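You operate a simulated robot arm through the tools that you are given. There is no shell and no other tool. Be economical: measure what you need, move in short steps, check, and stop when the job is done.

You run a simulated robot arm. Do the job below in one go: nothing can be reset, and whatever is moved stays where it is left.

JOB
Take the hoist pendant and put it on the top of the grey pack bench. Then put one of the tickets from the top of the grey ink bench on the white proof card there. Then fetch the folded wipe from the top of the grey pack bench and set it on top of the brown taped carton there. Do these in the order given.

The check looks at the end state, three seconds after you hand in, the way a careful person would. Anything else that was tipped, shoved, dropped, spilled or broken makes it a failure.

ROBOT AND FRAMES
A 6-joint arm with a two-finger gripper on a trunk, on a base that drives. Base frame: it is fixed to the floor where the robot stands at the start and does not move with it; the origin is under the middle of the robot, x ahead of it, y to its left, z up; the surface under the hand at the start is at about z = 0.804. Units: m, degrees, N and s.
Its first joint turns from -166.0 to 166.0 degrees. Places, roughly: folded wipe [1, 2.75, 0.75]; taped carton [1, 2.75, 0.75]; top of the grey pack bench [0.7, 3.3, 0.8]. Payload 3.43 kg.
Tool frame: the origin (TCP) lies between the finger pads and is the grasp point; the fingertips stand 0.02 m ahead of it; z points along the fingers, y is the line along which they close. The gripper opens to 0.19 m. The gripper's body begins 0.248 m behind the TCP.
Orientation is told as [roll, pitch, yaw] about the base's x, y, z axes, in that order, counted from this pose: with the fingers straight down and closing along the base's y, the tool's x points along the base's -x, its y along +y and its z along -z.

CONTROLS
- The arm moves only by the tool nudge_tool. Its argument "deltas" is text: rows parted by semicolons, each of 7 numbers parted by spaces: the shift along the base's x, y, z in m, then the turn, a rotation vector about the base's x, y, z in degrees, then the finger opening in m, from 0 to 0.19. In form: dx dy dz ax ay az gripper; .... A call has 1 to 8 rows; each row shifts and turns the commanded pose from where the row before left it. A row lasts 0.2 s, in which the tool goes at most 0.05 m and 8.6 degrees; a call with a longer step from one row to the next is refused whole, and so is a gripper value outside its range. A pose out of reach is approached as far as the arm can. The call stops where the force on the tool passes 40 N (or 10 N more than at its start, if that is more) or the arm is blocked; 0.2 s more then pass. Each finger travels about 0.153 m/s and halts on what it meets, pressing with about 23 N; the grip force reading is that of the motor and also rises with nothing between the fingers. The clock runs only during rows and for 0.2 s after the last one: add rows that do not move to give the fingers time. It gives the time, the measured TCP pose, the force on the tool (base axes), the opening and the grip force at its end, in the units of the frame above (readings bear some noise), with the torque about the TCP (base axes, N m) and any sound that the robot's microphone picked up.
- Cameras (640 x 400 px; columns grow to the right, rows downward): "scene" is now at [0.0473, 0.2073, 1.7059]; the picture's right is [-0.05, -1.00, 0.00], its down [-0.86, 0.04, -0.51] and it looks along [0.51, -0.03, -0.86] (base axes); focal length 266 px, centre (320, 200). "wrist" rides on the gripper at [0.07, -0.008, -0.288] in the tool frame; the picture's right is [0.12, 0.99, 0.00], its down [-0.96, 0.12, -0.25] and it looks along [-0.24, 0.03, 0.97] (tool axes); focal length 261 px, centre (320, 200). There is no depth. A picture from a camera that has moved, and an enlarged one, comes with that camera's place and axes in the base frame and with its lens.
- capture(camera): a new picture of that camera. It takes no simulated time.
- move_column(by): slides the trunk up (or, below 0, down) by that many m; the arm and the scene camera ride with it, the base frame stays. It gives what a move gives, with no picture.
- roll_base(legs): drives the robot by 1 to 6 legs, each [ahead, turn to the left] in m and degrees, along the robot's own axes; the way and the turn of a leg run together, so that a leg with both is an arc; at most 1.5 m and 180 degrees a leg. The arm and the cameras ride along, it lands a little off, and it stops where it bumps. It gives what a move gives.
- head_to(pan, tilt): turns the head with the scene camera to pan (to the left, within 120 degrees either way) and tilt (down, from -29 to 69), counted from straight ahead of the robot. It gives what a move gives.
- zoom(camera, box): a new picture of the part [left, top, right, bottom] of that camera's present view, enlarged. It takes no simulated time.
- finish_job(): hands the job in; it is judged then, once.

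Go step by step. Nothing tells you exact positions but the pictures and the camera data: compare them with the known pose of the tool, close in by small moves and look again before you grip or let go. The budget is 165 turns and 128 pictures, counting those below and the enlarged ones. Unless the task says otherwise, let go and move clear before handing in, and close with one line.

The tools are called after "Request:" as name(argument=value, ...) on one line, values as JSON. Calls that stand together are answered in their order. nudge_tool: Moves the arm, as the interface text tells. Its arguments: {"type":"object","properties":{"deltas":{"type":"string"}},"required":["deltas"]} The other tools are called the same way: move_column (by) slides the trunk up or down; roll_base (legs) drives the base; head_to (pan, tilt) turns the head that bears the scene camera; capture (camera) takes a picture; zoom (camera, box) takes an enlarged picture of a part of a camera's view; finish_job () hands the job in.

At the start:

```text
clock: 0.0
tool_pos: [0.598, 0.4321, 1.0474]
ee_rot: [0.0, 0.0, 0.0]
wrist_force: [0.1, 0.9, -0.2]
moment: [-0.01, 0.0, 0.01]
gripper_width: 0.1902
finger_force: 0.0
trunk travel left (down, up): [-0.3, 0.14]
robot x, y, heading: [-0.0016, 0.0001, 0.2]
head pan, tilt: [-2.9, 59.2]
```

scene: 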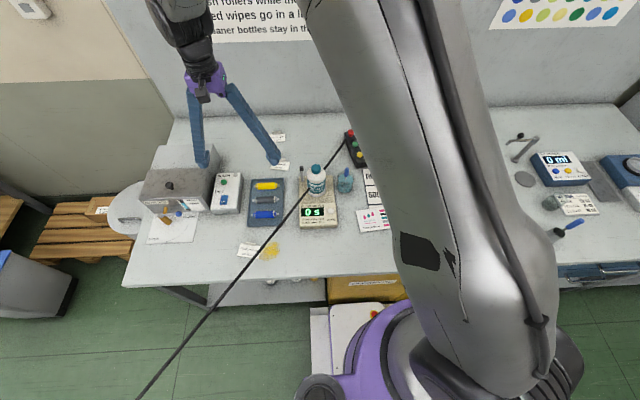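
wrist: 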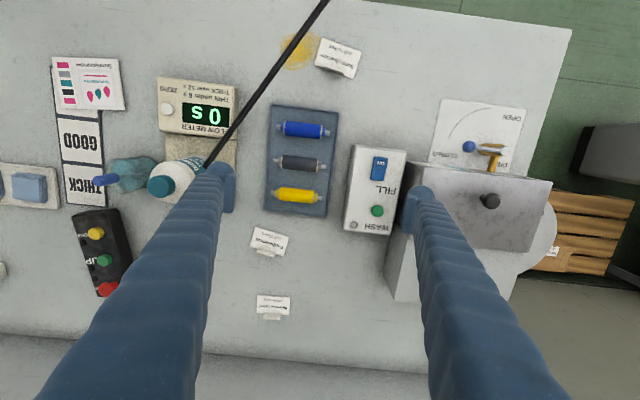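

I see the ink bench ahead, with a black button box (likely the hoist pendant) lying near the back and a dark cable running across the view. I'll look closer before moving.

Request:
zoom(camera="scene", box=[220, 120, 420, 260])

Request:
zoom(camera="wrist", box=[0, 140, 240, 320])

Request:
head_to(pan=-10, tilt=25)

Request:
capture(camera="scene")

```text
2.86 times, centred on (320, 190) of scene
camera zoom: at [0.0473, 0.2073, 1.7059], right [-0.05, -1.0, 0.0], down [-0.86, 0.04, -0.51], along [0.51, -0.03, -0.86], focal length 759 px, centre (320, 229)
```

zoom: 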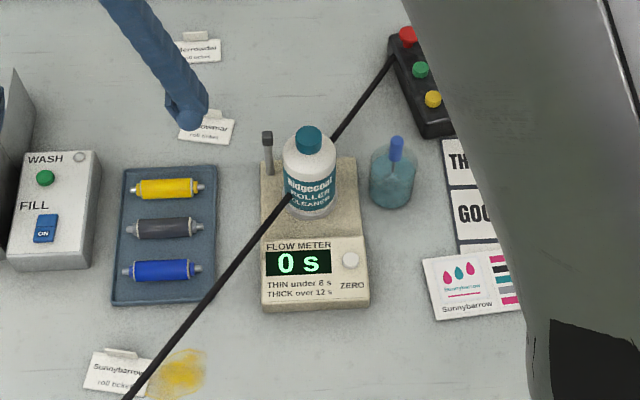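

```text
2.22 times, centred on (120, 230) of wrist
camera zoom: at [0.5271, 0.4229, 1.3357], right [-0.12, 0.99, 0.0], down [0.96, 0.12, 0.25], along [0.24, 0.03, -0.97], focal length 579 px, centre (764, 133)
```

zoom: 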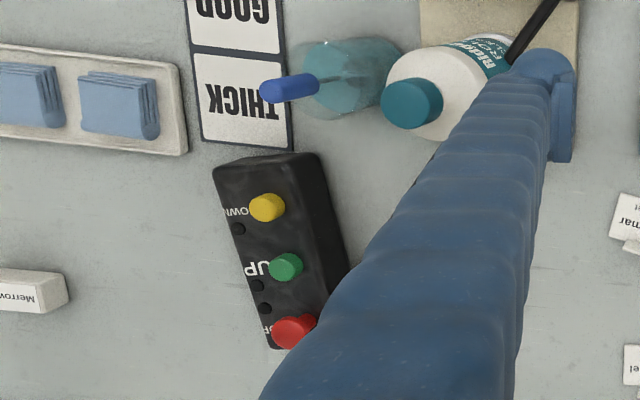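

```text
clock: 1.0
tool_pos: [0.5977, 0.4327, 1.0471]
ee_rot: [0.0, 0.1, -0.2]
wrist_force: [-0.2, -0.6, 0.4]
moment: [0.02, -0.05, -0.02]
gripper_width: 0.1898
finger_force: 0.1
trunk travel left (down, up): [-0.3, 0.14]
robot x, y, heading: [-0.0022, 0.0008, 0.2]
head pan, tilt: [-10.0, 25.0]
```

```text
123 pictures are left
camera scene: at [0.0705, 0.1948, 1.7549], right [-0.17, -0.98, 0.0], down [-0.42, 0.07, -0.91], along [0.89, -0.16, -0.42], focal length 266 px, centre (320, 200)
```

scene: 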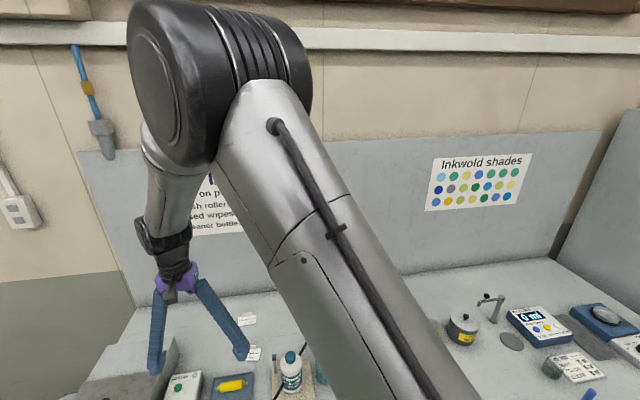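

The pendant lies at about (0.85, 0.1), and its cable passes close to the cleaner bottle and off the front-left of the bench. I'll follow the cable and look toward the pack bench.

Request:
head_to(pan=50, tilt=45)

Request:
capture(camera="scene")

Request:
head_to(pan=75, tilt=10)

Request:
capture(camera="scene")

Request:
head_to(pan=35, tilt=-5)

Request:
capture(camera="scene")

```text
clock: 2.3
tool_pos: [0.5979, 0.4329, 1.0483]
ee_rot: [0.0, 0.0, 0.0]
wrist_force: [0.1, 0.3, 0.6]
moment: [0.03, 0.02, 0.0]
gripper_width: 0.1899
finger_force: 0.0
trunk travel left (down, up): [-0.3, 0.14]
robot x, y, heading: [-0.0034, -0.0027, 0.1]
head pan, tilt: [50.0, 45.0]
```

```text
122 pictures are left
camera scene: at [0.0321, 0.273, 1.7244], right [0.77, -0.64, 0.0], down [-0.46, -0.54, -0.71], along [0.45, 0.54, -0.71], focal length 266 px, centre (320, 200)
```

scene: 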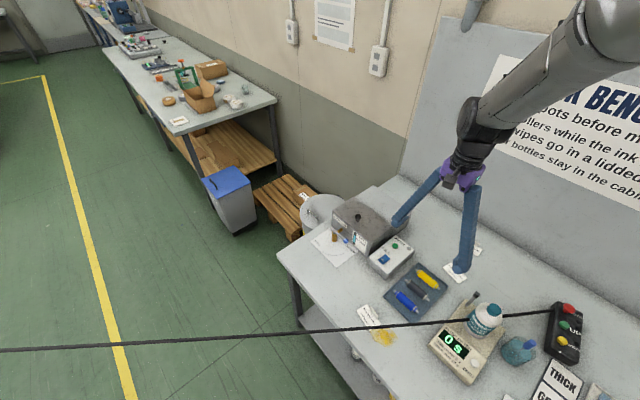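

```text
clock: 3.3
tool_pos: [0.5982, 0.4323, 1.0491]
ee_rot: [0.0, 0.0, 0.0]
wrist_force: [0.1, -0.4, 0.6]
moment: [-0.02, 0.0, 0.04]
gripper_width: 0.1899
finger_force: 0.0
trunk travel left (down, up): [-0.3, 0.14]
robot x, y, heading: [-0.003, -0.0019, -0.2]
head pan, tilt: [75.0, 10.0]
```

```text
121 pictures are left
camera scene: at [0.0039, 0.3006, 1.7793], right [0.97, -0.26, 0.0], down [-0.05, -0.17, -0.98], along [0.26, 0.95, -0.17], focal length 266 px, centre (320, 200)
```

scene: 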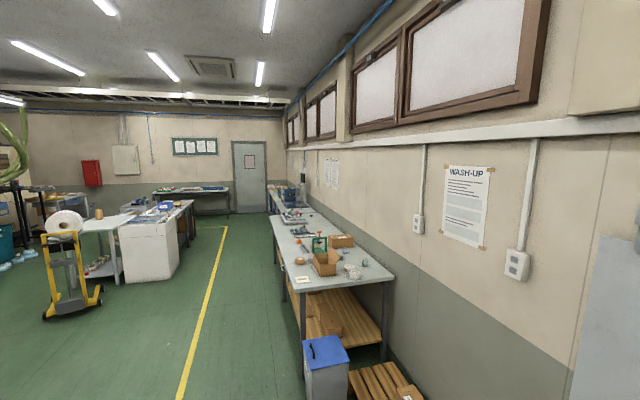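

```text
clock: 4.4
tool_pos: [0.5987, 0.433, 1.049]
ee_rot: [-0.1, 0.0, 0.1]
wrist_force: [-0.1, 0.2, 0.1]
moment: [0.02, 0.01, 0.02]
gripper_width: 0.1899
finger_force: 0.0
trunk travel left (down, up): [-0.3, 0.14]
robot x, y, heading: [0.0001, 0.0049, 0.2]
head pan, tilt: [35.0, -5.0]
```

```text
120 pictures are left
camera scene: at [0.0515, 0.261, 1.803], right [0.57, -0.82, 0.0], down [0.07, 0.05, -1.0], along [0.82, 0.57, 0.09], focal length 266 px, centre (320, 200)
```

scene: 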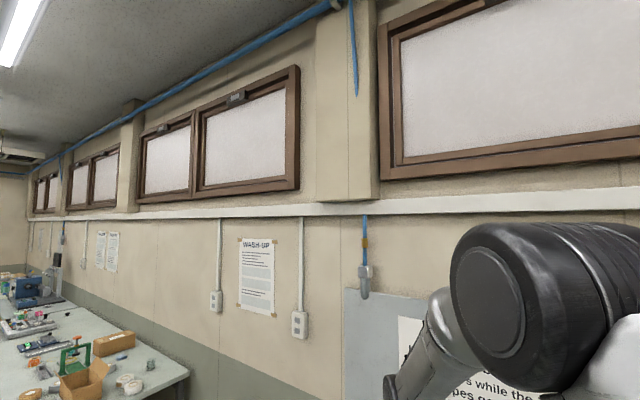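

The cable leads to the left and behind the robot. I'll look there.

Request:
head_to(pan=112, tilt=40)

Request:
capture(camera="scene")

Request:
head_to(pan=120, tilt=0)

Request:
capture(camera="scene")

Request:
head_to(pan=-105, tilt=20)

Request:
capture(camera="scene")

```text
clock: 5.9
tool_pos: [0.5982, 0.4323, 1.0492]
ee_rot: [0.0, 0.0, 0.0]
wrist_force: [0.1, -0.4, 0.1]
moment: [0.03, 0.0, -0.01]
gripper_width: 0.1901
finger_force: 0.1
trunk travel left (down, up): [-0.3, 0.14]
robot x, y, heading: [-0.0028, -0.004, 0.0]
head pan, tilt: [112.0, 40.0]
```

```text
119 pictures are left
camera scene: at [-0.052, 0.2896, 1.7317], right [0.93, 0.37, 0.0], down [0.24, -0.6, -0.77], along [-0.29, 0.71, -0.64], focal length 266 px, centre (320, 200)
```

scene: 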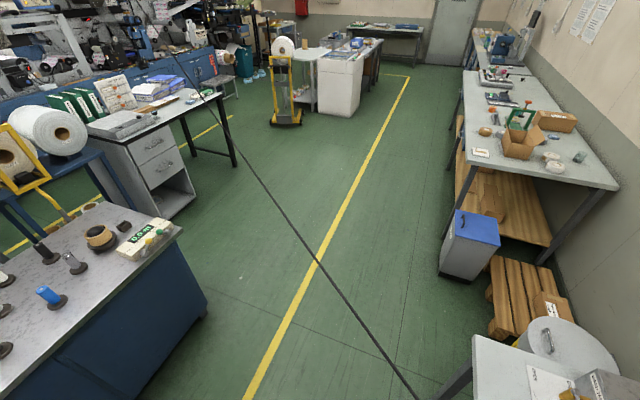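

```text
clock: 7.0
tool_pos: [0.5974, 0.432, 1.0488]
ee_rot: [0.0, 0.0, 0.0]
wrist_force: [-0.7, 0.2, -0.1]
moment: [0.03, -0.03, -0.01]
gripper_width: 0.1901
finger_force: 0.0
trunk travel left (down, up): [-0.3, 0.14]
robot x, y, heading: [-0.0024, 0.0028, 0.2]
head pan, tilt: [120.0, 0.0]
```

```text
118 pictures are left
camera scene: at [-0.0652, 0.2888, 1.7953], right [0.87, 0.5, 0.0], down [0.0, 0.0, -1.0], along [-0.5, 0.87, 0.0], focal length 266 px, centre (320, 200)
```

scene: 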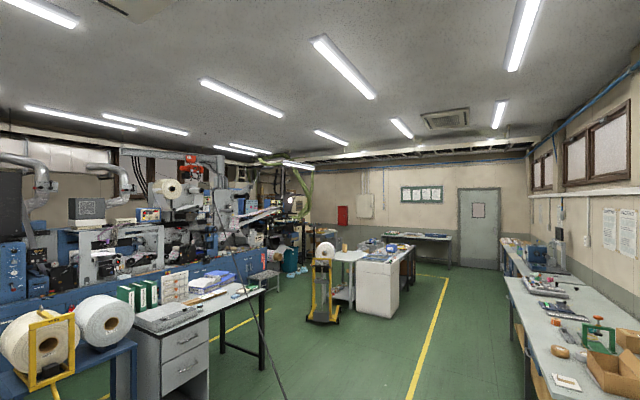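

```text
clock: 10.2
tool_pos: [0.5982, 0.4323, 1.0484]
ee_rot: [0.1, 0.0, -0.1]
wrist_force: [0.2, -0.1, 0.0]
moment: [0.0, 0.0, 0.03]
gripper_width: 0.19
finger_force: 0.0
trunk travel left (down, up): [-0.3, 0.14]
robot x, y, heading: [-0.0016, 0.0025, -0.1]
head pan, tilt: [-105.0, 20.0]
```

```text
117 pictures are left
camera scene: at [-0.0443, 0.1208, 1.7631], right [-0.97, 0.26, 0.0], down [0.09, 0.33, -0.94], along [-0.24, -0.91, -0.34], focal length 266 px, centre (320, 200)
```

scene: 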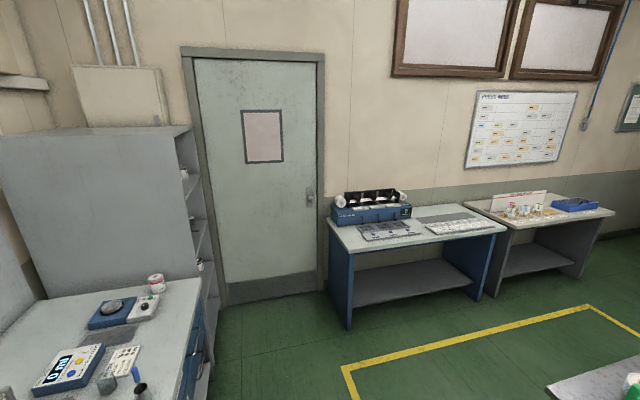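

The cable rises over the aisle toward the press side. I'll zoom to locate where it's anchored and inspect the pack bench top.

Request:
head_to(pan=119, tilt=0)

Request:
zoom(camera="scene", box=[140, 130, 300, 230])

Request:
head_to(pan=75, tilt=20)

Request:
zoom(camera="scene", box=[250, 150, 410, 250])

```text
clock: 13.4
tool_pos: [0.5978, 0.4318, 1.0484]
ee_rot: [0.0, 0.0, 0.0]
wrist_force: [0.2, 0.0, -0.1]
moment: [0.02, -0.03, -0.03]
gripper_width: 0.1899
finger_force: 0.0
trunk travel left (down, up): [-0.3, 0.14]
robot x, y, heading: [-0.0006, -0.0009, -0.1]
head pan, tilt: [119.0, 0.0]
```

```text
4.00 times, centred on (220, 180) of scene
camera zoom: at [-0.0638, 0.2895, 1.7954], right [0.87, 0.48, 0.0], down [0.0, 0.0, -1.0], along [-0.48, 0.87, 0.0], focal length 1062 px, centre (720, 280)
```

zoom: 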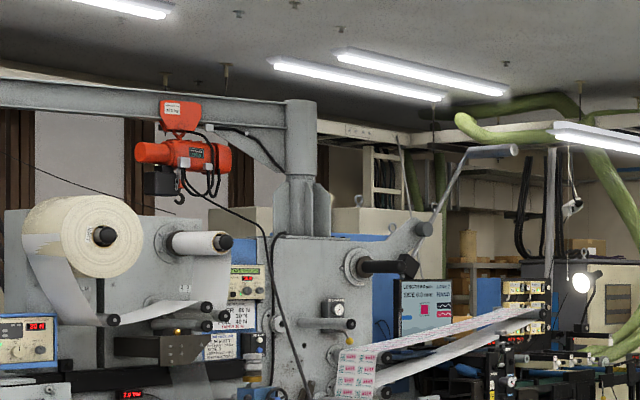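

```text
clock: 14.5
tool_pos: [0.5969, 0.4318, 1.0493]
ee_rot: [-0.1, 0.0, 0.0]
wrist_force: [-0.1, -0.1, 0.0]
moment: [-0.03, 0.04, 0.0]
gripper_width: 0.1899
finger_force: 0.1
trunk travel left (down, up): [-0.3, 0.14]
robot x, y, heading: [-0.0002, -0.002, 0.1]
head pan, tilt: [75.0, 20.0]
```

```text
4.00 times, centred on (330, 200) of scene
camera zoom: at [0.0038, 0.3008, 1.7631], right [0.97, -0.26, 0.0], down [-0.09, -0.33, -0.94], along [0.24, 0.91, -0.34], focal length 1062 px, centre (280, 200)
```

zoom: 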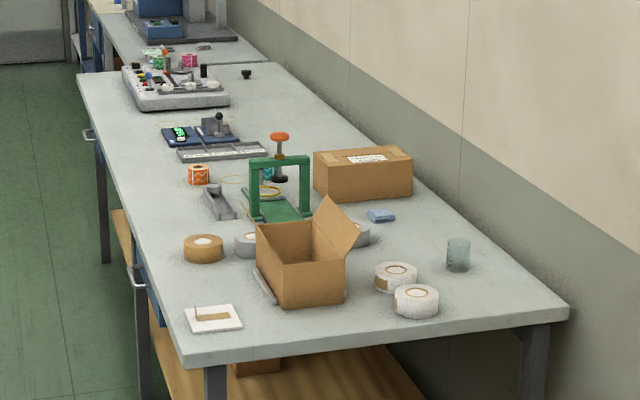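

The pendant hangs by cable from the orange hoist over the press, so I must stay south of the cable and put the pendant well up the pack bench. First I'll move the hand out beyond the bottle and over the pendant, at height.

Request:
nudge_tool(deltas="0.046 0 0.01 0 0 0 0.19;0.046 0 0.01 0 0 0 0.19;0.046 0 0 0 0 0 0.19;0.046 0 0 0 0 0 0.19;0 -0.045 0 0 0 0 0.19;0 -0.045 0 0 0 0 0.19;0 -0.045 0 0 0 0 0.19;0 -0.045 0 0 0 0 0.19")

Request:
nudge_tool(deltas="0.01 -0.04 0 0 0 0 0.19;0 -0.04 0 0 0 0 0.19;0 -0.04 0 0 0 0 0.19;0 -0.04 0 0 0 0 0.19")

Request:
capture(camera="wrist")

Request:
head_to(pan=-5, tilt=50)

Request:
capture(camera="scene")

```text
clock: 16.3
tool_pos: [0.7831, 0.2538, 1.0692]
ee_rot: [0.0, 0.2, 0.1]
wrist_force: [0.4, -0.1, 0.7]
moment: [0.13, 0.06, 0.0]
gripper_width: 0.1898
finger_force: 0.1
trunk travel left (down, up): [-0.3, 0.14]
robot x, y, heading: [0.002, 0.0015, -0.2]
head pan, tilt: [75.0, 20.0]
```

```text
clock: 17.3
tool_pos: [0.7933, 0.0897, 1.0686]
ee_rot: [0.0, 0.0, 0.0]
wrist_force: [0.0, -0.6, 0.4]
moment: [0.1, 0.02, -0.02]
gripper_width: 0.1902
finger_force: 0.0
trunk travel left (down, up): [-0.3, 0.14]
robot x, y, heading: [0.0003, 0.0002, 0.0]
head pan, tilt: [75.0, 20.0]
```

```text
114 pictures are left
camera wrist: at [0.7227, 0.0813, 1.3567], right [-0.12, 0.99, 0.0], down [0.96, 0.12, 0.25], along [0.25, 0.03, -0.97], focal length 261 px, centre (320, 200)
```

wrist: 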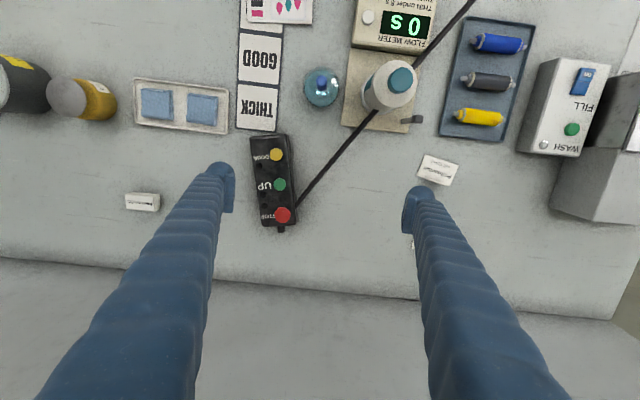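

```text
clock: 18.8
tool_pos: [0.7932, 0.091, 1.0689]
ee_rot: [0.0, 0.0, 0.0]
wrist_force: [-0.1, 0.3, -0.7]
moment: [0.02, 0.03, -0.02]
gripper_width: 0.19
finger_force: 0.0
trunk travel left (down, up): [-0.3, 0.14]
robot x, y, heading: [0.0037, -0.0006, -0.0]
head pan, tilt: [-5.0, 50.0]
```

```text
113 pictures are left
camera scene: at [0.0569, 0.2039, 1.7175], right [-0.09, -1.0, 0.0], down [-0.76, 0.07, -0.64], along [0.64, -0.06, -0.77], focal length 266 px, centre (320, 200)
```

scene: 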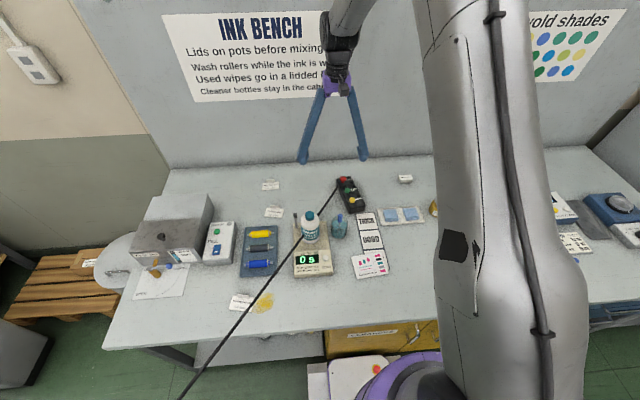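

The pendant lies at about (0.825, 0.0), turned about 13° from x, with the cable leaving the red (far) end on its left side. I'll align over the yellow–green half so the left finger misses the cable.

Request:
nudge_tool(deltas="0.004 -0.04 -0.02 0 0 6 0.15;0.003 -0.04 -0.03 0 0 7 0.12;0 -0.017 -0.04 0 0 0 0.09;0 0 -0.04 0 0 0 0.085;0 0 0 0 0 0 0.085")

Request:
capture(camera="wrist")

Request:
zoom(camera="scene", box=[270, 120, 430, 220])

```text
clock: 20.0
tool_pos: [0.798, -0.0057, 0.9397]
ee_rot: [0.0, -0.1, 12.9]
wrist_force: [0.4, 0.5, 0.7]
moment: [-0.04, 0.01, -0.07]
gripper_width: 0.0851
finger_force: 0.0
trunk travel left (down, up): [-0.3, 0.14]
robot x, y, heading: [-0.0021, -0.0002, -0.1]
head pan, tilt: [-5.0, 50.0]
```

```text
112 pictures are left
camera wrist: at [0.7313, -0.0302, 1.2278], right [-0.34, 0.94, 0.0], down [0.91, 0.33, 0.25], along [0.23, 0.08, -0.97], focal length 261 px, centre (320, 200)
```

wrist: 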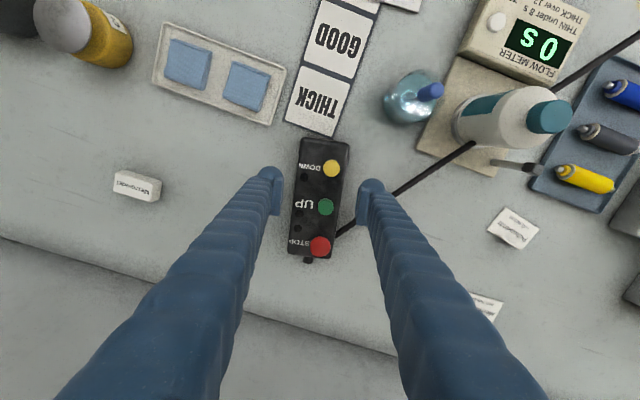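

```text
4.00 times, centred on (350, 170) of scene
camera zoom: at [0.0564, 0.204, 1.7175], right [-0.09, -1.0, 0.0], down [-0.76, 0.07, -0.64], along [0.64, -0.06, -0.77], focal length 1062 px, centre (200, 320)
```

zoom: 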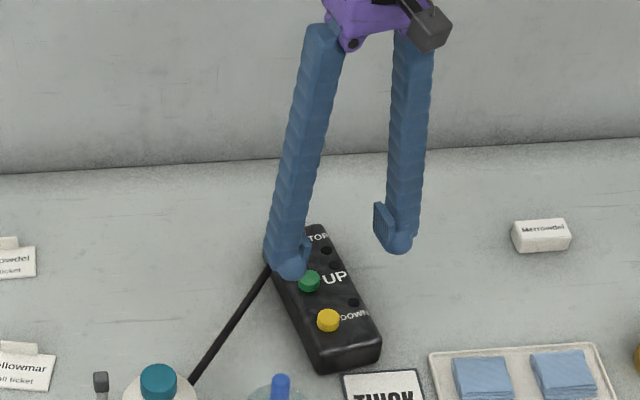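

Alignment is good: the pendant is centred between the fingers and the cable is outside the left finger. I'll descend to gripping height in small steps and close.

Request:
nudge_tool(deltas="0 0.001 -0.03 0 0 -3 0.094;0 0 -0.03 0 0 0 0.094;0 0 -0.03 0 0 0 0.094;0 0 -0.017 0 0 0 0.094;0 0 0 0 0 0 0.094")

Request:
capture(camera="wrist")

```text
clock: 21.2
tool_pos: [0.7989, -0.0045, 0.8335]
ee_rot: [0.0, 0.1, 9.9]
wrist_force: [0.2, 0.1, 0.8]
moment: [0.04, -0.03, 0.02]
gripper_width: 0.0939
finger_force: 0.1
trunk travel left (down, up): [-0.3, 0.14]
robot x, y, heading: [-0.0026, -0.0006, -0.1]
head pan, tilt: [-5.0, 50.0]
```

```text
110 pictures are left
camera wrist: at [0.731, -0.0264, 1.1204], right [-0.29, 0.96, 0.0], down [0.93, 0.28, 0.25], along [0.24, 0.07, -0.97], focal length 261 px, centre (320, 200)
```

wrist: 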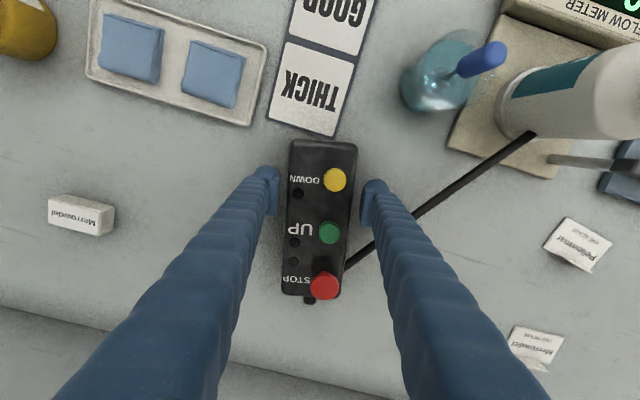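

The fingers straddle the pendant cleanly. Closing and lifting straight up a little.

Request:
nudge_tool(deltas="0 0 0 0 0 0 0.07;0 0 0 0 0 0 0.05;0 0 0 0 0 0 0.05;0 0 0 0 0 0 0.05")

Request:
nudge_tool(deltas="0 0 0.02 0 0 0 0.05;0 0 0.03 0 0 0 0.05;0 0 0.03 0 0 0 0.05;0 0 0 0 0 0 0.05")

Request:
capture(camera="wrist")

Request:
capture(camera="scene")

```text
clock: 22.2
tool_pos: [0.8, -0.0053, 0.8323]
ee_rot: [-0.1, 0.1, 9.9]
wrist_force: [0.4, 0.4, 0.0]
moment: [0.01, 0.02, 0.21]
gripper_width: 0.075
finger_force: 22.7
trunk travel left (down, up): [-0.3, 0.14]
robot x, y, heading: [-0.0002, 0.0012, -0.1]
head pan, tilt: [-5.0, 50.0]
```

```text
clock: 23.2
tool_pos: [0.7987, -0.0051, 0.9104]
ee_rot: [0.0, 0.1, 10.0]
wrist_force: [1.0, 0.1, -0.1]
moment: [0.0, 0.0, 0.01]
gripper_width: 0.0498
finger_force: 0.0
trunk travel left (down, up): [-0.3, 0.14]
robot x, y, heading: [0.0009, -0.0001, 0.1]
head pan, tilt: [-5.0, 50.0]
```

```text
109 pictures are left
camera wrist: at [0.7314, -0.0267, 1.1976], right [-0.29, 0.96, 0.0], down [0.93, 0.28, 0.25], along [0.24, 0.07, -0.97], focal length 261 px, centre (320, 200)
```

wrist: 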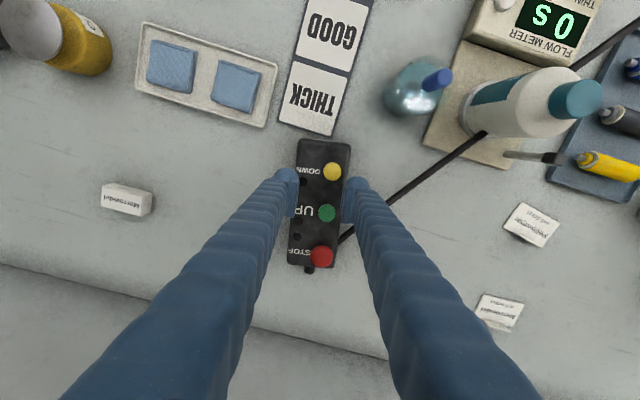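

```text
108 pictures are left
camera scene: at [0.0576, 0.2039, 1.7174], right [-0.09, -1.0, 0.0], down [-0.76, 0.07, -0.64], along [0.64, -0.06, -0.77], focal length 266 px, centre (320, 200)
```

scene: 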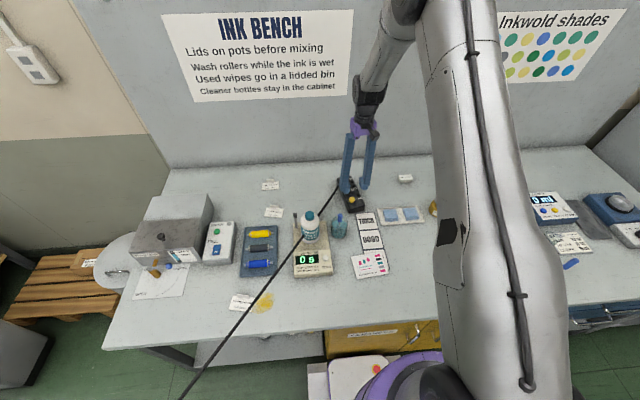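

The pendant slipped out of the grip and hasn't moved. I'll regrip deeper and closer to its middle, then lift gently.

Request:
nudge_tool(deltas="0.012 0.003 0 0 0 -1 0.094;0.012 0.002 0 0 0 0 0.094;0 0 -0.03 0 0 0 0.094;0 0 -0.03 0 0 0 0.094;0 0 -0.02 0 0 0 0.094;0 0 -0.005 0 0 0 0.094;0 0 0 0 0 0 0.094")

Request:
capture(camera="wrist")

Request:
zoom(camera="scene", box=[300, 140, 420, 215])

```text
clock: 24.8
tool_pos: [0.8224, 0.002, 0.8271]
ee_rot: [0.0, 0.0, 8.9]
wrist_force: [0.2, 0.3, 0.4]
moment: [-0.02, 0.01, -0.01]
gripper_width: 0.0938
finger_force: 0.0
trunk travel left (down, up): [-0.3, 0.14]
robot x, y, heading: [-0.0031, -0.0035, -0.0]
head pan, tilt: [-5.0, 50.0]
```

```text
107 pictures are left
camera wrist: at [0.7541, -0.0183, 1.1141], right [-0.27, 0.96, 0.0], down [0.93, 0.26, 0.25], along [0.24, 0.07, -0.97], focal length 261 px, centre (320, 200)
```

wrist: 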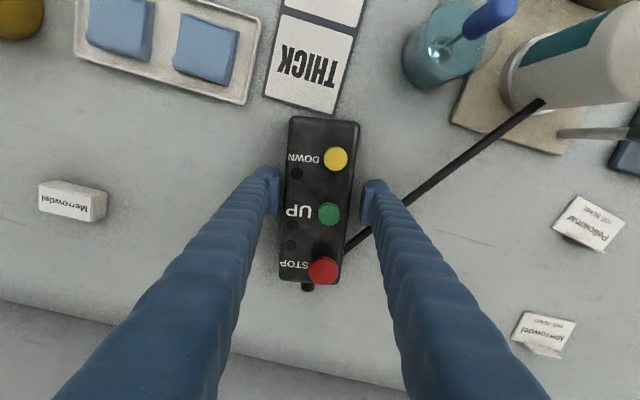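

```text
5.33 times, centred on (360, 178) of scene
camera zoom: at [0.057, 0.2039, 1.7175], right [-0.09, -1.0, 0.0], down [-0.76, 0.07, -0.64], along [0.64, -0.06, -0.77], focal length 1416 px, centre (107, 320)
```

zoom: 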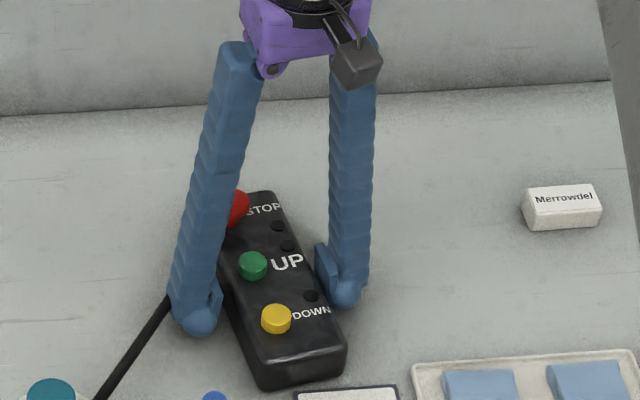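

Request:
nudge_tool(deltas="0 0 0 0 0 0 0.06;0 0 0 0 0 0 0.0;0 0 0 0 0 0 0.0;0 0 0 0 0 0 0.0;0 0 0 0 0 0 0")

Request:
nudge_tool(deltas="0 0 0.005 0 0 0 0;0 0 0.005 0 0 0 0")

Request:
nudge_tool(deltas="0 0 0.005 0 0 0 0;0 0 0.005 0 0 0 0;0 0 0.005 0 0 0 0")

Request:
zoom(camera="scene", box=[300, 140, 420, 215])

```text
clock: 26.0
tool_pos: [0.8234, 0.0008, 0.8267]
ee_rot: [0.1, 0.0, 9.1]
wrist_force: [0.6, -1.1, 1.4]
moment: [0.01, -0.01, 0.23]
gripper_width: 0.0751
finger_force: 22.1
trunk travel left (down, up): [-0.3, 0.14]
robot x, y, heading: [0.0014, -0.001, 0.1]
head pan, tilt: [-5.0, 50.0]
```

```text
clock: 26.6
tool_pos: [0.823, 0.0015, 0.8358]
ee_rot: [0.0, 0.1, 9.1]
wrist_force: [-0.1, -0.6, -6.0]
moment: [-0.04, 0.07, -0.02]
gripper_width: 0.075
finger_force: 23.2
trunk travel left (down, up): [-0.3, 0.14]
robot x, y, heading: [0.0023, 0.0017, -0.0]
head pan, tilt: [-5.0, 50.0]
```

```text
clock: 27.4
tool_pos: [0.8226, 0.0006, 0.852]
ee_rot: [0.0, 0.1, 9.0]
wrist_force: [0.0, -0.3, -6.2]
moment: [0.02, 0.08, -0.03]
gripper_width: 0.075
finger_force: 23.2
trunk travel left (down, up): [-0.3, 0.14]
robot x, y, heading: [0.0003, 0.0003, -0.0]
head pan, tilt: [-5.0, 50.0]
```

```text
5.33 times, centred on (360, 178) of scene
camera zoom: at [0.0575, 0.2039, 1.7174], right [-0.09, -1.0, 0.0], down [-0.76, 0.07, -0.64], along [0.64, -0.06, -0.77], focal length 1416 px, centre (107, 320)
```

zoom: 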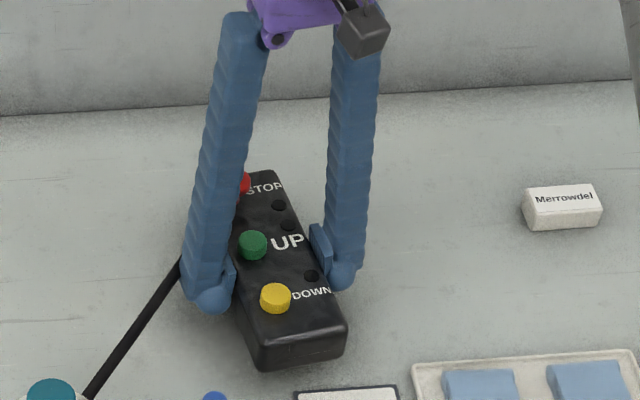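

It's held (about 6 N). I'll lift it gently straight up so the cable clears the bottle.

Request:
nudge_tool(deltas="0 0 0.01 0 0 0 0;0 0 0.018 0 0 0 0;0 0 0.02 0 0 0 0;0 0 0.02 0 0 0 0;0 0 0.02 0 0 0 0;0 0 0.02 0 0 0 0;0 0 0.02 0 0 0 0;0 0 0.01 0 0 0 0")

Request:
nudge_tool(deltas="0 0 0.01 0 0 0 0;0 0 0.02 0 0 0 0;0 0 0.02 0 0 0 0;0 0 0.02 0 0 0 0;0 0 0.02 0 0 0 0;0 0 0.02 0 0 0 0;0 0 0.02 0 0 0 0;0 0 0.01 0 0 0 0")

Request:
capture(camera="scene")

Request:
capture(camera="wrist")

```text
clock: 29.2
tool_pos: [0.8233, 0.0012, 0.9897]
ee_rot: [0.0, 0.0, 9.1]
wrist_force: [-0.5, 0.1, -6.3]
moment: [-0.01, 0.02, 0.01]
gripper_width: 0.075
finger_force: 22.7
trunk travel left (down, up): [-0.3, 0.14]
robot x, y, heading: [0.0035, 0.0024, 0.1]
head pan, tilt: [-5.0, 50.0]
```

```text
clock: 31.0
tool_pos: [0.8253, 0.0018, 1.1285]
ee_rot: [0.0, 0.1, 9.0]
wrist_force: [0.0, 0.9, -6.1]
moment: [0.0, 0.09, 0.01]
gripper_width: 0.0751
finger_force: 22.8
trunk travel left (down, up): [-0.3, 0.14]
robot x, y, heading: [0.0002, -0.0015, -0.2]
head pan, tilt: [-5.0, 50.0]
```

```text
104 pictures are left
camera scene: at [0.0576, 0.2039, 1.7174], right [-0.09, -1.0, 0.0], down [-0.76, 0.07, -0.64], along [0.64, -0.06, -0.77], focal length 266 px, centre (320, 200)
```

scene: 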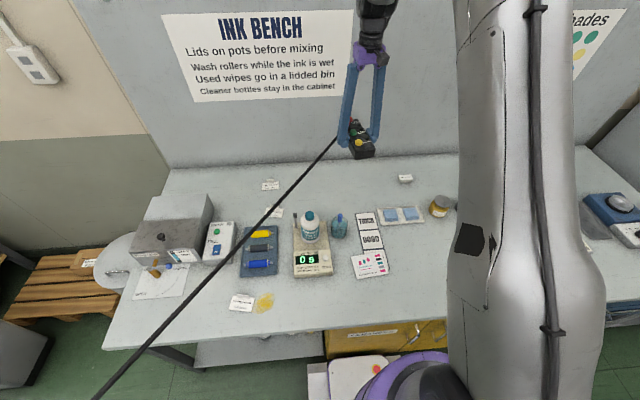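

```text
103 pictures are left
camera wrist: at [0.7565, -0.0189, 1.416], right [-0.27, 0.96, 0.0], down [0.93, 0.26, 0.25], along [0.24, 0.07, -0.97], focal length 261 px, centre (320, 200)
```

wrist: 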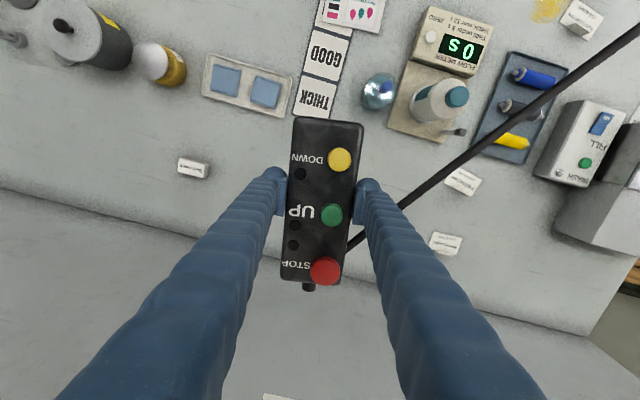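

Pendant is held well, and the cable clears everything. I'll retract the hand a bit, then back off slowly.

Request:
nudge_tool(deltas="-0.01 0 0.005 0 0 0 0;-0.02 0 0.01 0 0 0 0;-0.03 0 0.01 0 0 0 0;-0.03 0 0.01 0 0 0 0;-0.03 0 0.01 0 0 0 0;-0.03 0 0.01 0 0 0 0;-0.02 0 0.01 0 0 0 0;-0.01 0 0 0 0 0 0")

Request:
roll_base(legs=[[-0.1, 0]])

```text
clock: 32.8
tool_pos: [0.6421, 0.0017, 1.1944]
ee_rot: [-0.1, -0.1, 9.1]
wrist_force: [0.6, -0.3, -6.1]
moment: [-0.02, 0.03, 0.0]
gripper_width: 0.075
finger_force: 22.7
trunk travel left (down, up): [-0.3, 0.14]
robot x, y, heading: [-0.003, -0.0026, 0.0]
head pan, tilt: [-5.0, 50.0]
```

```text
clock: 34.2
tool_pos: [0.5406, 0.0024, 1.196]
ee_rot: [-0.1, 0.0, 9.1]
wrist_force: [-0.3, 0.0, -5.8]
moment: [0.01, -0.05, 0.01]
gripper_width: 0.0751
finger_force: 23.0
trunk travel left (down, up): [-0.3, 0.14]
robot x, y, heading: [-0.1008, -0.0006, 0.4]
head pan, tilt: [-5.0, 50.0]
```

Request:
roll_base(legs=[[-0.1, 0], [0, 45]])

Request:
capture(camera="scene")

```text
clock: 38.6
tool_pos: [0.2443, 0.4602, 1.1956]
ee_rot: [0.0, 0.1, 54.7]
wrist_force: [0.3, -0.1, -6.0]
moment: [-0.05, 0.01, 0.01]
gripper_width: 0.0749
finger_force: 23.5
trunk travel left (down, up): [-0.3, 0.14]
robot x, y, heading: [-0.1715, -0.035, 45.5]
head pan, tilt: [-5.0, 50.0]
```

```text
102 pictures are left
camera scene: at [-0.2734, 0.1499, 1.7174], right [0.65, -0.76, 0.0], down [-0.58, -0.5, -0.64], along [0.49, 0.42, -0.77], focal length 266 px, centre (320, 200)
```

scene: 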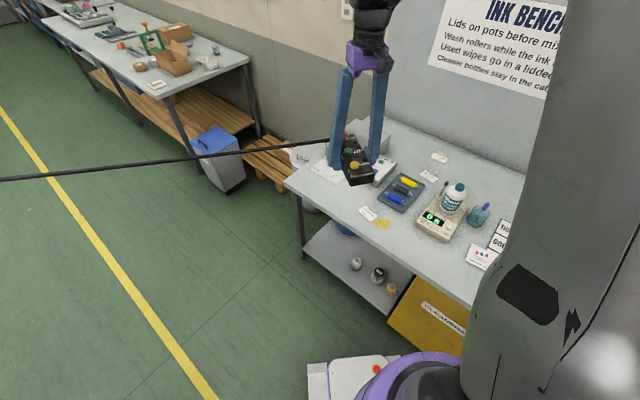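

Request:
roll_base(legs=[[0, 45], [0.9, 0]])

Request:
capture(camera="scene")

```text
clock: 48.2
tool_pos: [-0.2336, 1.5248, 1.1961]
ee_rot: [0.0, 0.3, 99.3]
wrist_force: [1.6, -0.4, -5.5]
moment: [-0.1, 0.02, -0.02]
gripper_width: 0.0751
finger_force: 22.7
trunk travel left (down, up): [-0.3, 0.14]
robot x, y, heading: [-0.1681, 0.8839, 90.0]
head pan, tilt: [-5.0, 50.0]
```

```text
101 pictures are left
camera scene: at [-0.3722, 0.9412, 1.7175], right [1.0, -0.09, 0.0], down [-0.07, -0.76, -0.64], along [0.06, 0.64, -0.77], focal length 266 px, centre (320, 200)
```

scene: 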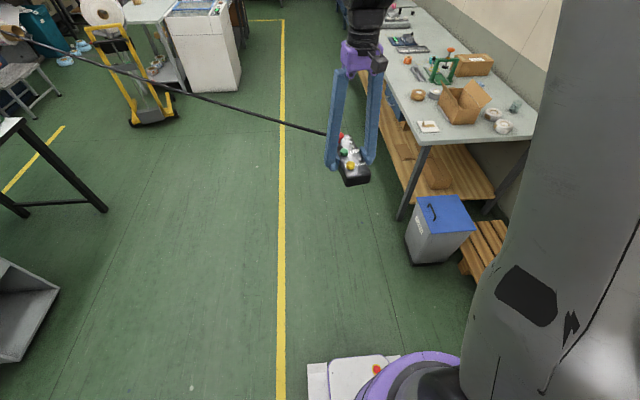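

The pendant is riding well. I'll look toward the hoist to fix the cable's anchor by triangulation.

Request:
head_to(pan=55, tilt=0)

Request:
capture(camera="scene")

```text
clock: 49.5
tool_pos: [-0.233, 1.525, 1.1961]
ee_rot: [0.1, 0.0, 99.3]
wrist_force: [-0.2, -0.2, -6.5]
moment: [-0.06, -0.01, 0.02]
gripper_width: 0.0748
finger_force: 23.4
trunk travel left (down, up): [-0.3, 0.14]
robot x, y, heading: [-0.1665, 0.8796, 90.3]
head pan, tilt: [55.0, 0.0]
```

```text
100 pictures are left
camera scene: at [-0.4527, 0.9158, 1.7953], right [0.57, 0.82, 0.0], down [0.0, 0.0, -1.0], along [-0.82, 0.57, 0.0], focal length 266 px, centre (320, 200)
```

scene: 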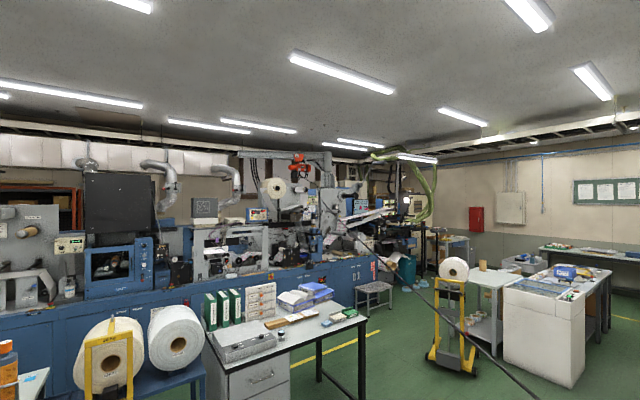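

The hoist is near (-3.7, 2.8), so the cable will run almost due west from the pack bench. Continuing north along the aisle.

Request:
head_to(pan=-25, tilt=45)

Request:
roll_base(legs=[[0.9, 0]])

Request:
capture(camera="scene")

```text
clock: 51.1
tool_pos: [-0.2335, 1.5248, 1.1966]
ee_rot: [0.0, 0.0, 99.3]
wrist_force: [0.4, -0.7, -6.7]
moment: [-0.05, -0.02, -0.02]
gripper_width: 0.0748
finger_force: 23.3
trunk travel left (down, up): [-0.3, 0.14]
robot x, y, heading: [-0.1656, 0.8836, 90.0]
head pan, tilt: [-25.0, 45.0]
```

```text
clock: 57.3
tool_pos: [-0.2295, 2.4045, 1.1972]
ee_rot: [0.0, 0.1, 99.2]
wrist_force: [-0.8, 0.5, -6.6]
moment: [-0.1, -0.02, -0.02]
gripper_width: 0.0747
finger_force: 22.9
trunk travel left (down, up): [-0.3, 0.14]
robot x, y, heading: [-0.1637, 1.7597, 89.6]
head pan, tilt: [-25.0, 45.0]
```

```text
99 pictures are left
camera scene: at [-0.3434, 1.8187, 1.7243], right [0.9, -0.43, 0.0], down [-0.3, -0.64, -0.71], along [0.3, 0.64, -0.71], focal length 266 px, centre (320, 200)
```

scene: 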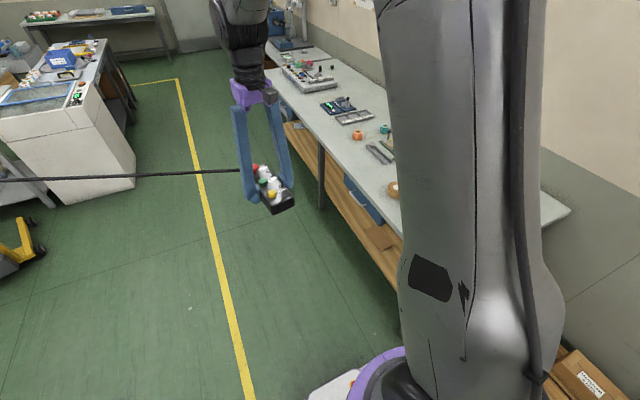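

The front strip of the bench near (0.40, 3.3) looks free, and the pendant's long side is already along y. Driving on to reach it.

Request:
roll_base(legs=[[0.84, 0]])

Request:
head_to(pan=-35, tilt=45)

Request:
capture(camera="scene")

```text
clock: 63.4
tool_pos: [-0.2539, 3.2566, 1.1969]
ee_rot: [0.1, 0.1, 100.7]
wrist_force: [-0.1, -0.5, -6.2]
moment: [-0.12, -0.04, -0.01]
gripper_width: 0.0746
finger_force: 22.9
trunk travel left (down, up): [-0.3, 0.14]
robot x, y, heading: [-0.1774, 2.6184, 91.0]
head pan, tilt: [-25.0, 45.0]
```

```text
clock: 64.1
tool_pos: [-0.2527, 3.2568, 1.1967]
ee_rot: [-0.1, 0.1, 100.5]
wrist_force: [0.4, -0.6, -6.1]
moment: [-0.08, -0.01, -0.01]
gripper_width: 0.0746
finger_force: 23.1
trunk travel left (down, up): [-0.3, 0.14]
robot x, y, heading: [-0.1731, 2.6156, 91.0]
head pan, tilt: [-35.0, 45.0]
```

```text
98 pictures are left
camera scene: at [-0.3401, 2.6615, 1.7244], right [0.83, -0.56, 0.0], down [-0.39, -0.59, -0.71], along [0.39, 0.59, -0.71], focal length 266 px, centre (320, 200)
```

scene: 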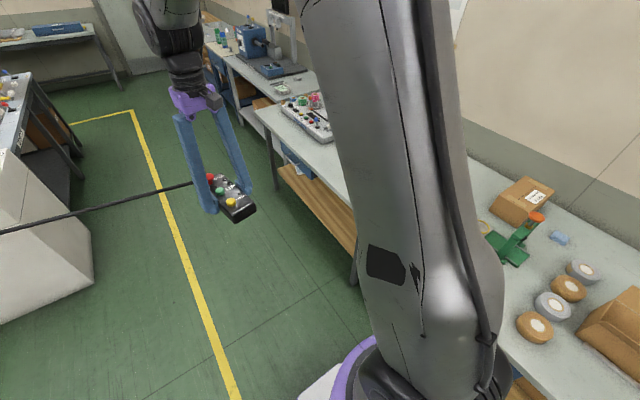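

Request:
nudge_tool(deltas="0.015 0 0 0 0 0 0;0.03 0 0 0 0 0 0;0.04 0 0 0 0 0 0;0.04 0 0 0 0 0 0;0.04 0 0 0 0 0 0;0.04 0 0 0 0 0 0;0.04 0 0 0 0 0 0;0.04 0 0 0 0 0 0")

Request:
nudge_tool(deltas="0.02 0.005 0 0 0 0 0;0.04 0.01 0 0 0 0 0;0.04 0.01 0 0 0 0 0;0.04 0.01 0 0 0 0 0;0.04 0.005 0 0 0 0 0;0.04 0 0 0 0 0 0;0.04 0 0 0 0 0 0;0.02 0 0 0 0 0 0")

Request:
nudge_tool(deltas="0.02 0 0 0 0 0 0;0.03 0 0 0 0 -1 0;0.02 0 0 0 0 -1 0;0.01 0 0 0 0 0 0")

Request:
capture(camera="wrist")

Request:
capture(camera="scene")

```text
clock: 65.9
tool_pos: [0.0339, 3.2547, 1.1976]
ee_rot: [0.2, 0.1, 100.6]
wrist_force: [0.4, -0.4, -6.2]
moment: [-0.07, 0.09, -0.02]
gripper_width: 0.0747
finger_force: 22.7
trunk travel left (down, up): [-0.3, 0.14]
robot x, y, heading: [-0.1749, 2.6171, 91.2]
head pan, tilt: [-35.0, 45.0]
```

```text
clock: 67.7
tool_pos: [0.3134, 3.2965, 1.1971]
ee_rot: [0.0, 0.1, 100.6]
wrist_force: [0.2, -0.9, -6.9]
moment: [-0.02, 0.06, -0.02]
gripper_width: 0.0747
finger_force: 22.6
trunk travel left (down, up): [-0.3, 0.14]
robot x, y, heading: [-0.1728, 2.615, 91.4]
head pan, tilt: [-35.0, 45.0]
```

```text
clock: 68.7
tool_pos: [0.3932, 3.2971, 1.1988]
ee_rot: [0.0, 0.1, 98.6]
wrist_force: [0.2, -0.1, -5.3]
moment: [-0.04, 0.0, -0.02]
gripper_width: 0.0749
finger_force: 23.3
trunk travel left (down, up): [-0.3, 0.14]
robot x, y, heading: [-0.1754, 2.6169, 91.3]
head pan, tilt: [-35.0, 45.0]
```

```text
97 pictures are left
camera wrist: at [0.4115, 3.2281, 1.4855], right [-0.96, -0.27, 0.0], down [-0.26, 0.93, 0.25], along [-0.07, 0.24, -0.97], focal length 261 px, centre (320, 200)
```

wrist: 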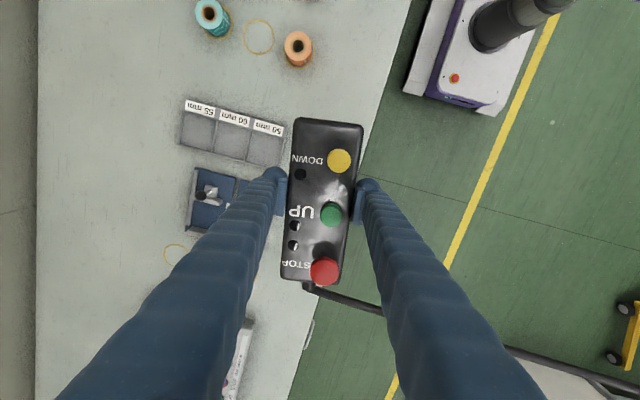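

```text
96 pictures are left
camera scene: at [-0.3394, 2.6617, 1.7244], right [0.83, -0.56, 0.0], down [-0.39, -0.59, -0.71], along [0.39, 0.59, -0.71], focal length 266 px, centre (320, 200)
```

scene: 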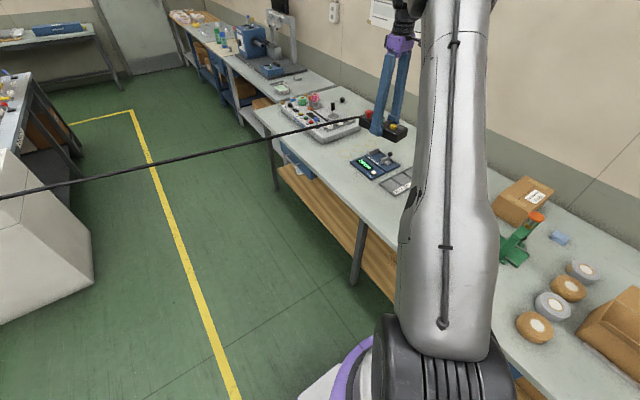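

The strip of bench under the pendant (x 0.28–0.48) is free. Lowering it now.

Request:
nudge_tool(deltas="-0.005 0 -0.015 0 0 -2 0;-0.005 0 -0.03 0 0 -2 0;0 0 -0.035 0 0 0 0;0 0 -0.035 0 0 0 0;0 0 -0.035 0 0 0 0;0 0 -0.035 0 0 0 0;0 0 -0.035 0 0 0 0;0 0 -0.02 0 0 0 0")

Request:
nudge_tool(deltas="0 0 -0.02 0 0 0 0;0 0 -0.03 0 0 0 0;0 0 -0.025 0 0 0 0;0 0 -0.01 0 0 0 0")

Request:
capture(camera="wrist")

Request:
zoom(camera="scene", box=[300, 80, 460, 200])

```text
clock: 70.5
tool_pos: [0.382, 3.2966, 0.9571]
ee_rot: [0.0, 0.1, 94.6]
wrist_force: [0.6, -0.6, -7.4]
moment: [-0.08, -0.02, -0.01]
gripper_width: 0.0744
finger_force: 23.1
trunk travel left (down, up): [-0.3, 0.14]
robot x, y, heading: [-0.173, 2.6149, 91.1]
head pan, tilt: [-35.0, 45.0]
```

```text
clock: 71.5
tool_pos: [0.3821, 3.2974, 0.8716]
ee_rot: [0.0, 0.1, 94.6]
wrist_force: [0.4, 0.1, -5.8]
moment: [-0.08, 0.02, 0.03]
gripper_width: 0.0745
finger_force: 23.4
trunk travel left (down, up): [-0.3, 0.14]
robot x, y, heading: [-0.1742, 2.6166, 91.3]
head pan, tilt: [-35.0, 45.0]
```

```text
95 pictures are left
camera wrist: at [0.3959, 3.2266, 1.1592], right [-0.98, -0.2, 0.0], down [-0.19, 0.95, 0.25], along [-0.05, 0.24, -0.97], focal length 261 px, centre (320, 200)
```

wrist: 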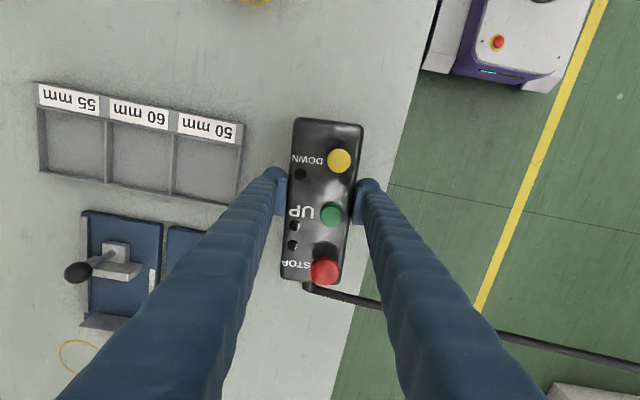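

```text
3.33 times, centred on (380, 140) of scene
camera zoom: at [-0.3393, 2.662, 1.7244], right [0.83, -0.56, 0.0], down [-0.39, -0.59, -0.71], along [0.39, 0.59, -0.71], focal length 885 px, centre (120, 400)
```

zoom: 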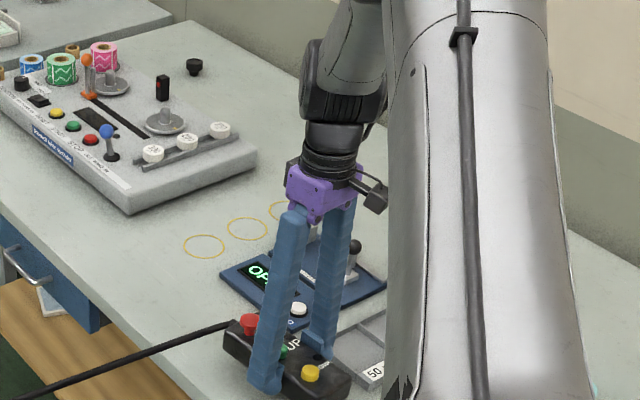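

Request:
nudge_tool(deltas="0 0 -0.015 0 0 0 0;0 0 -0.012 0 0 0 0;0 0 -0.008 0 0 0 0;0 0 -0.004 0 0 0 0;0 0 0 0 0 0 0")

Request:
nudge_tool(deltas="0 0 -0.003 0 0 0 0;0 0 -0.003 0 0 0 0")

```text
clock: 72.7
tool_pos: [0.3824, 3.2957, 0.832]
ee_rot: [-0.1, 0.1, 94.7]
wrist_force: [-0.1, -0.2, -6.0]
moment: [-0.08, -0.02, -0.07]
gripper_width: 0.0748
finger_force: 22.5
trunk travel left (down, up): [-0.3, 0.14]
robot x, y, heading: [-0.1769, 2.6147, 91.2]
head pan, tilt: [-35.0, 45.0]
```

```text
clock: 73.3
tool_pos: [0.3818, 3.2957, 0.8283]
ee_rot: [-0.1, 0.0, 94.5]
wrist_force: [0.1, -2.3, 14.6]
moment: [0.18, -0.14, -0.12]
gripper_width: 0.0746
finger_force: 23.1
trunk travel left (down, up): [-0.3, 0.14]
robot x, y, heading: [-0.1777, 2.6156, 91.1]
head pan, tilt: [-35.0, 45.0]
```

Contact with the bench is felt. Releasing gently and rising straight up.

Request:
nudge_tool(deltas="0 0 0 0 0 0 0.08;0 0 0 0 0 0 0.095;0 0 0 0 0 0 0.095;0 0 0.03 0 0 0 0.095;0 0 0.04 0 0 0 0.095;0 0 0.04 0 0 0 0.095;0 0 0.04 0 0 0 0.095;0 0 0.04 0 0 0 0.095")

Request:
capture(camera="wrist")

```text
clock: 75.1
tool_pos: [0.3812, 3.2959, 1.0179]
ee_rot: [-0.1, 0.1, 94.6]
wrist_force: [0.3, -0.4, 0.6]
moment: [0.05, -0.04, -0.01]
gripper_width: 0.0949
finger_force: 0.0
trunk travel left (down, up): [-0.3, 0.14]
robot x, y, heading: [-0.1727, 2.6158, 91.0]
head pan, tilt: [-35.0, 45.0]
```

```text
93 pictures are left
camera wrist: at [0.3945, 3.2255, 1.306], right [-0.98, -0.2, 0.0], down [-0.19, 0.95, 0.25], along [-0.05, 0.24, -0.97], focal length 261 px, centre (320, 200)
```

wrist: 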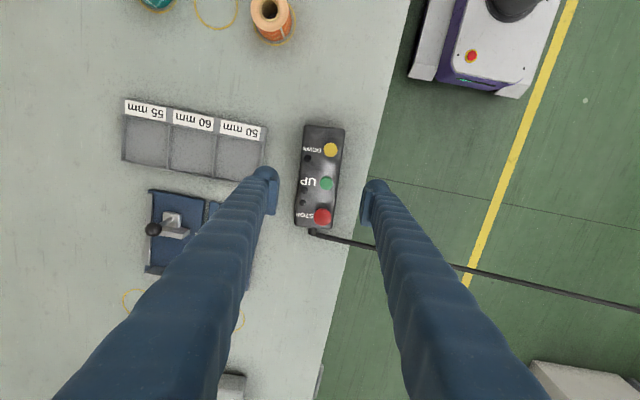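

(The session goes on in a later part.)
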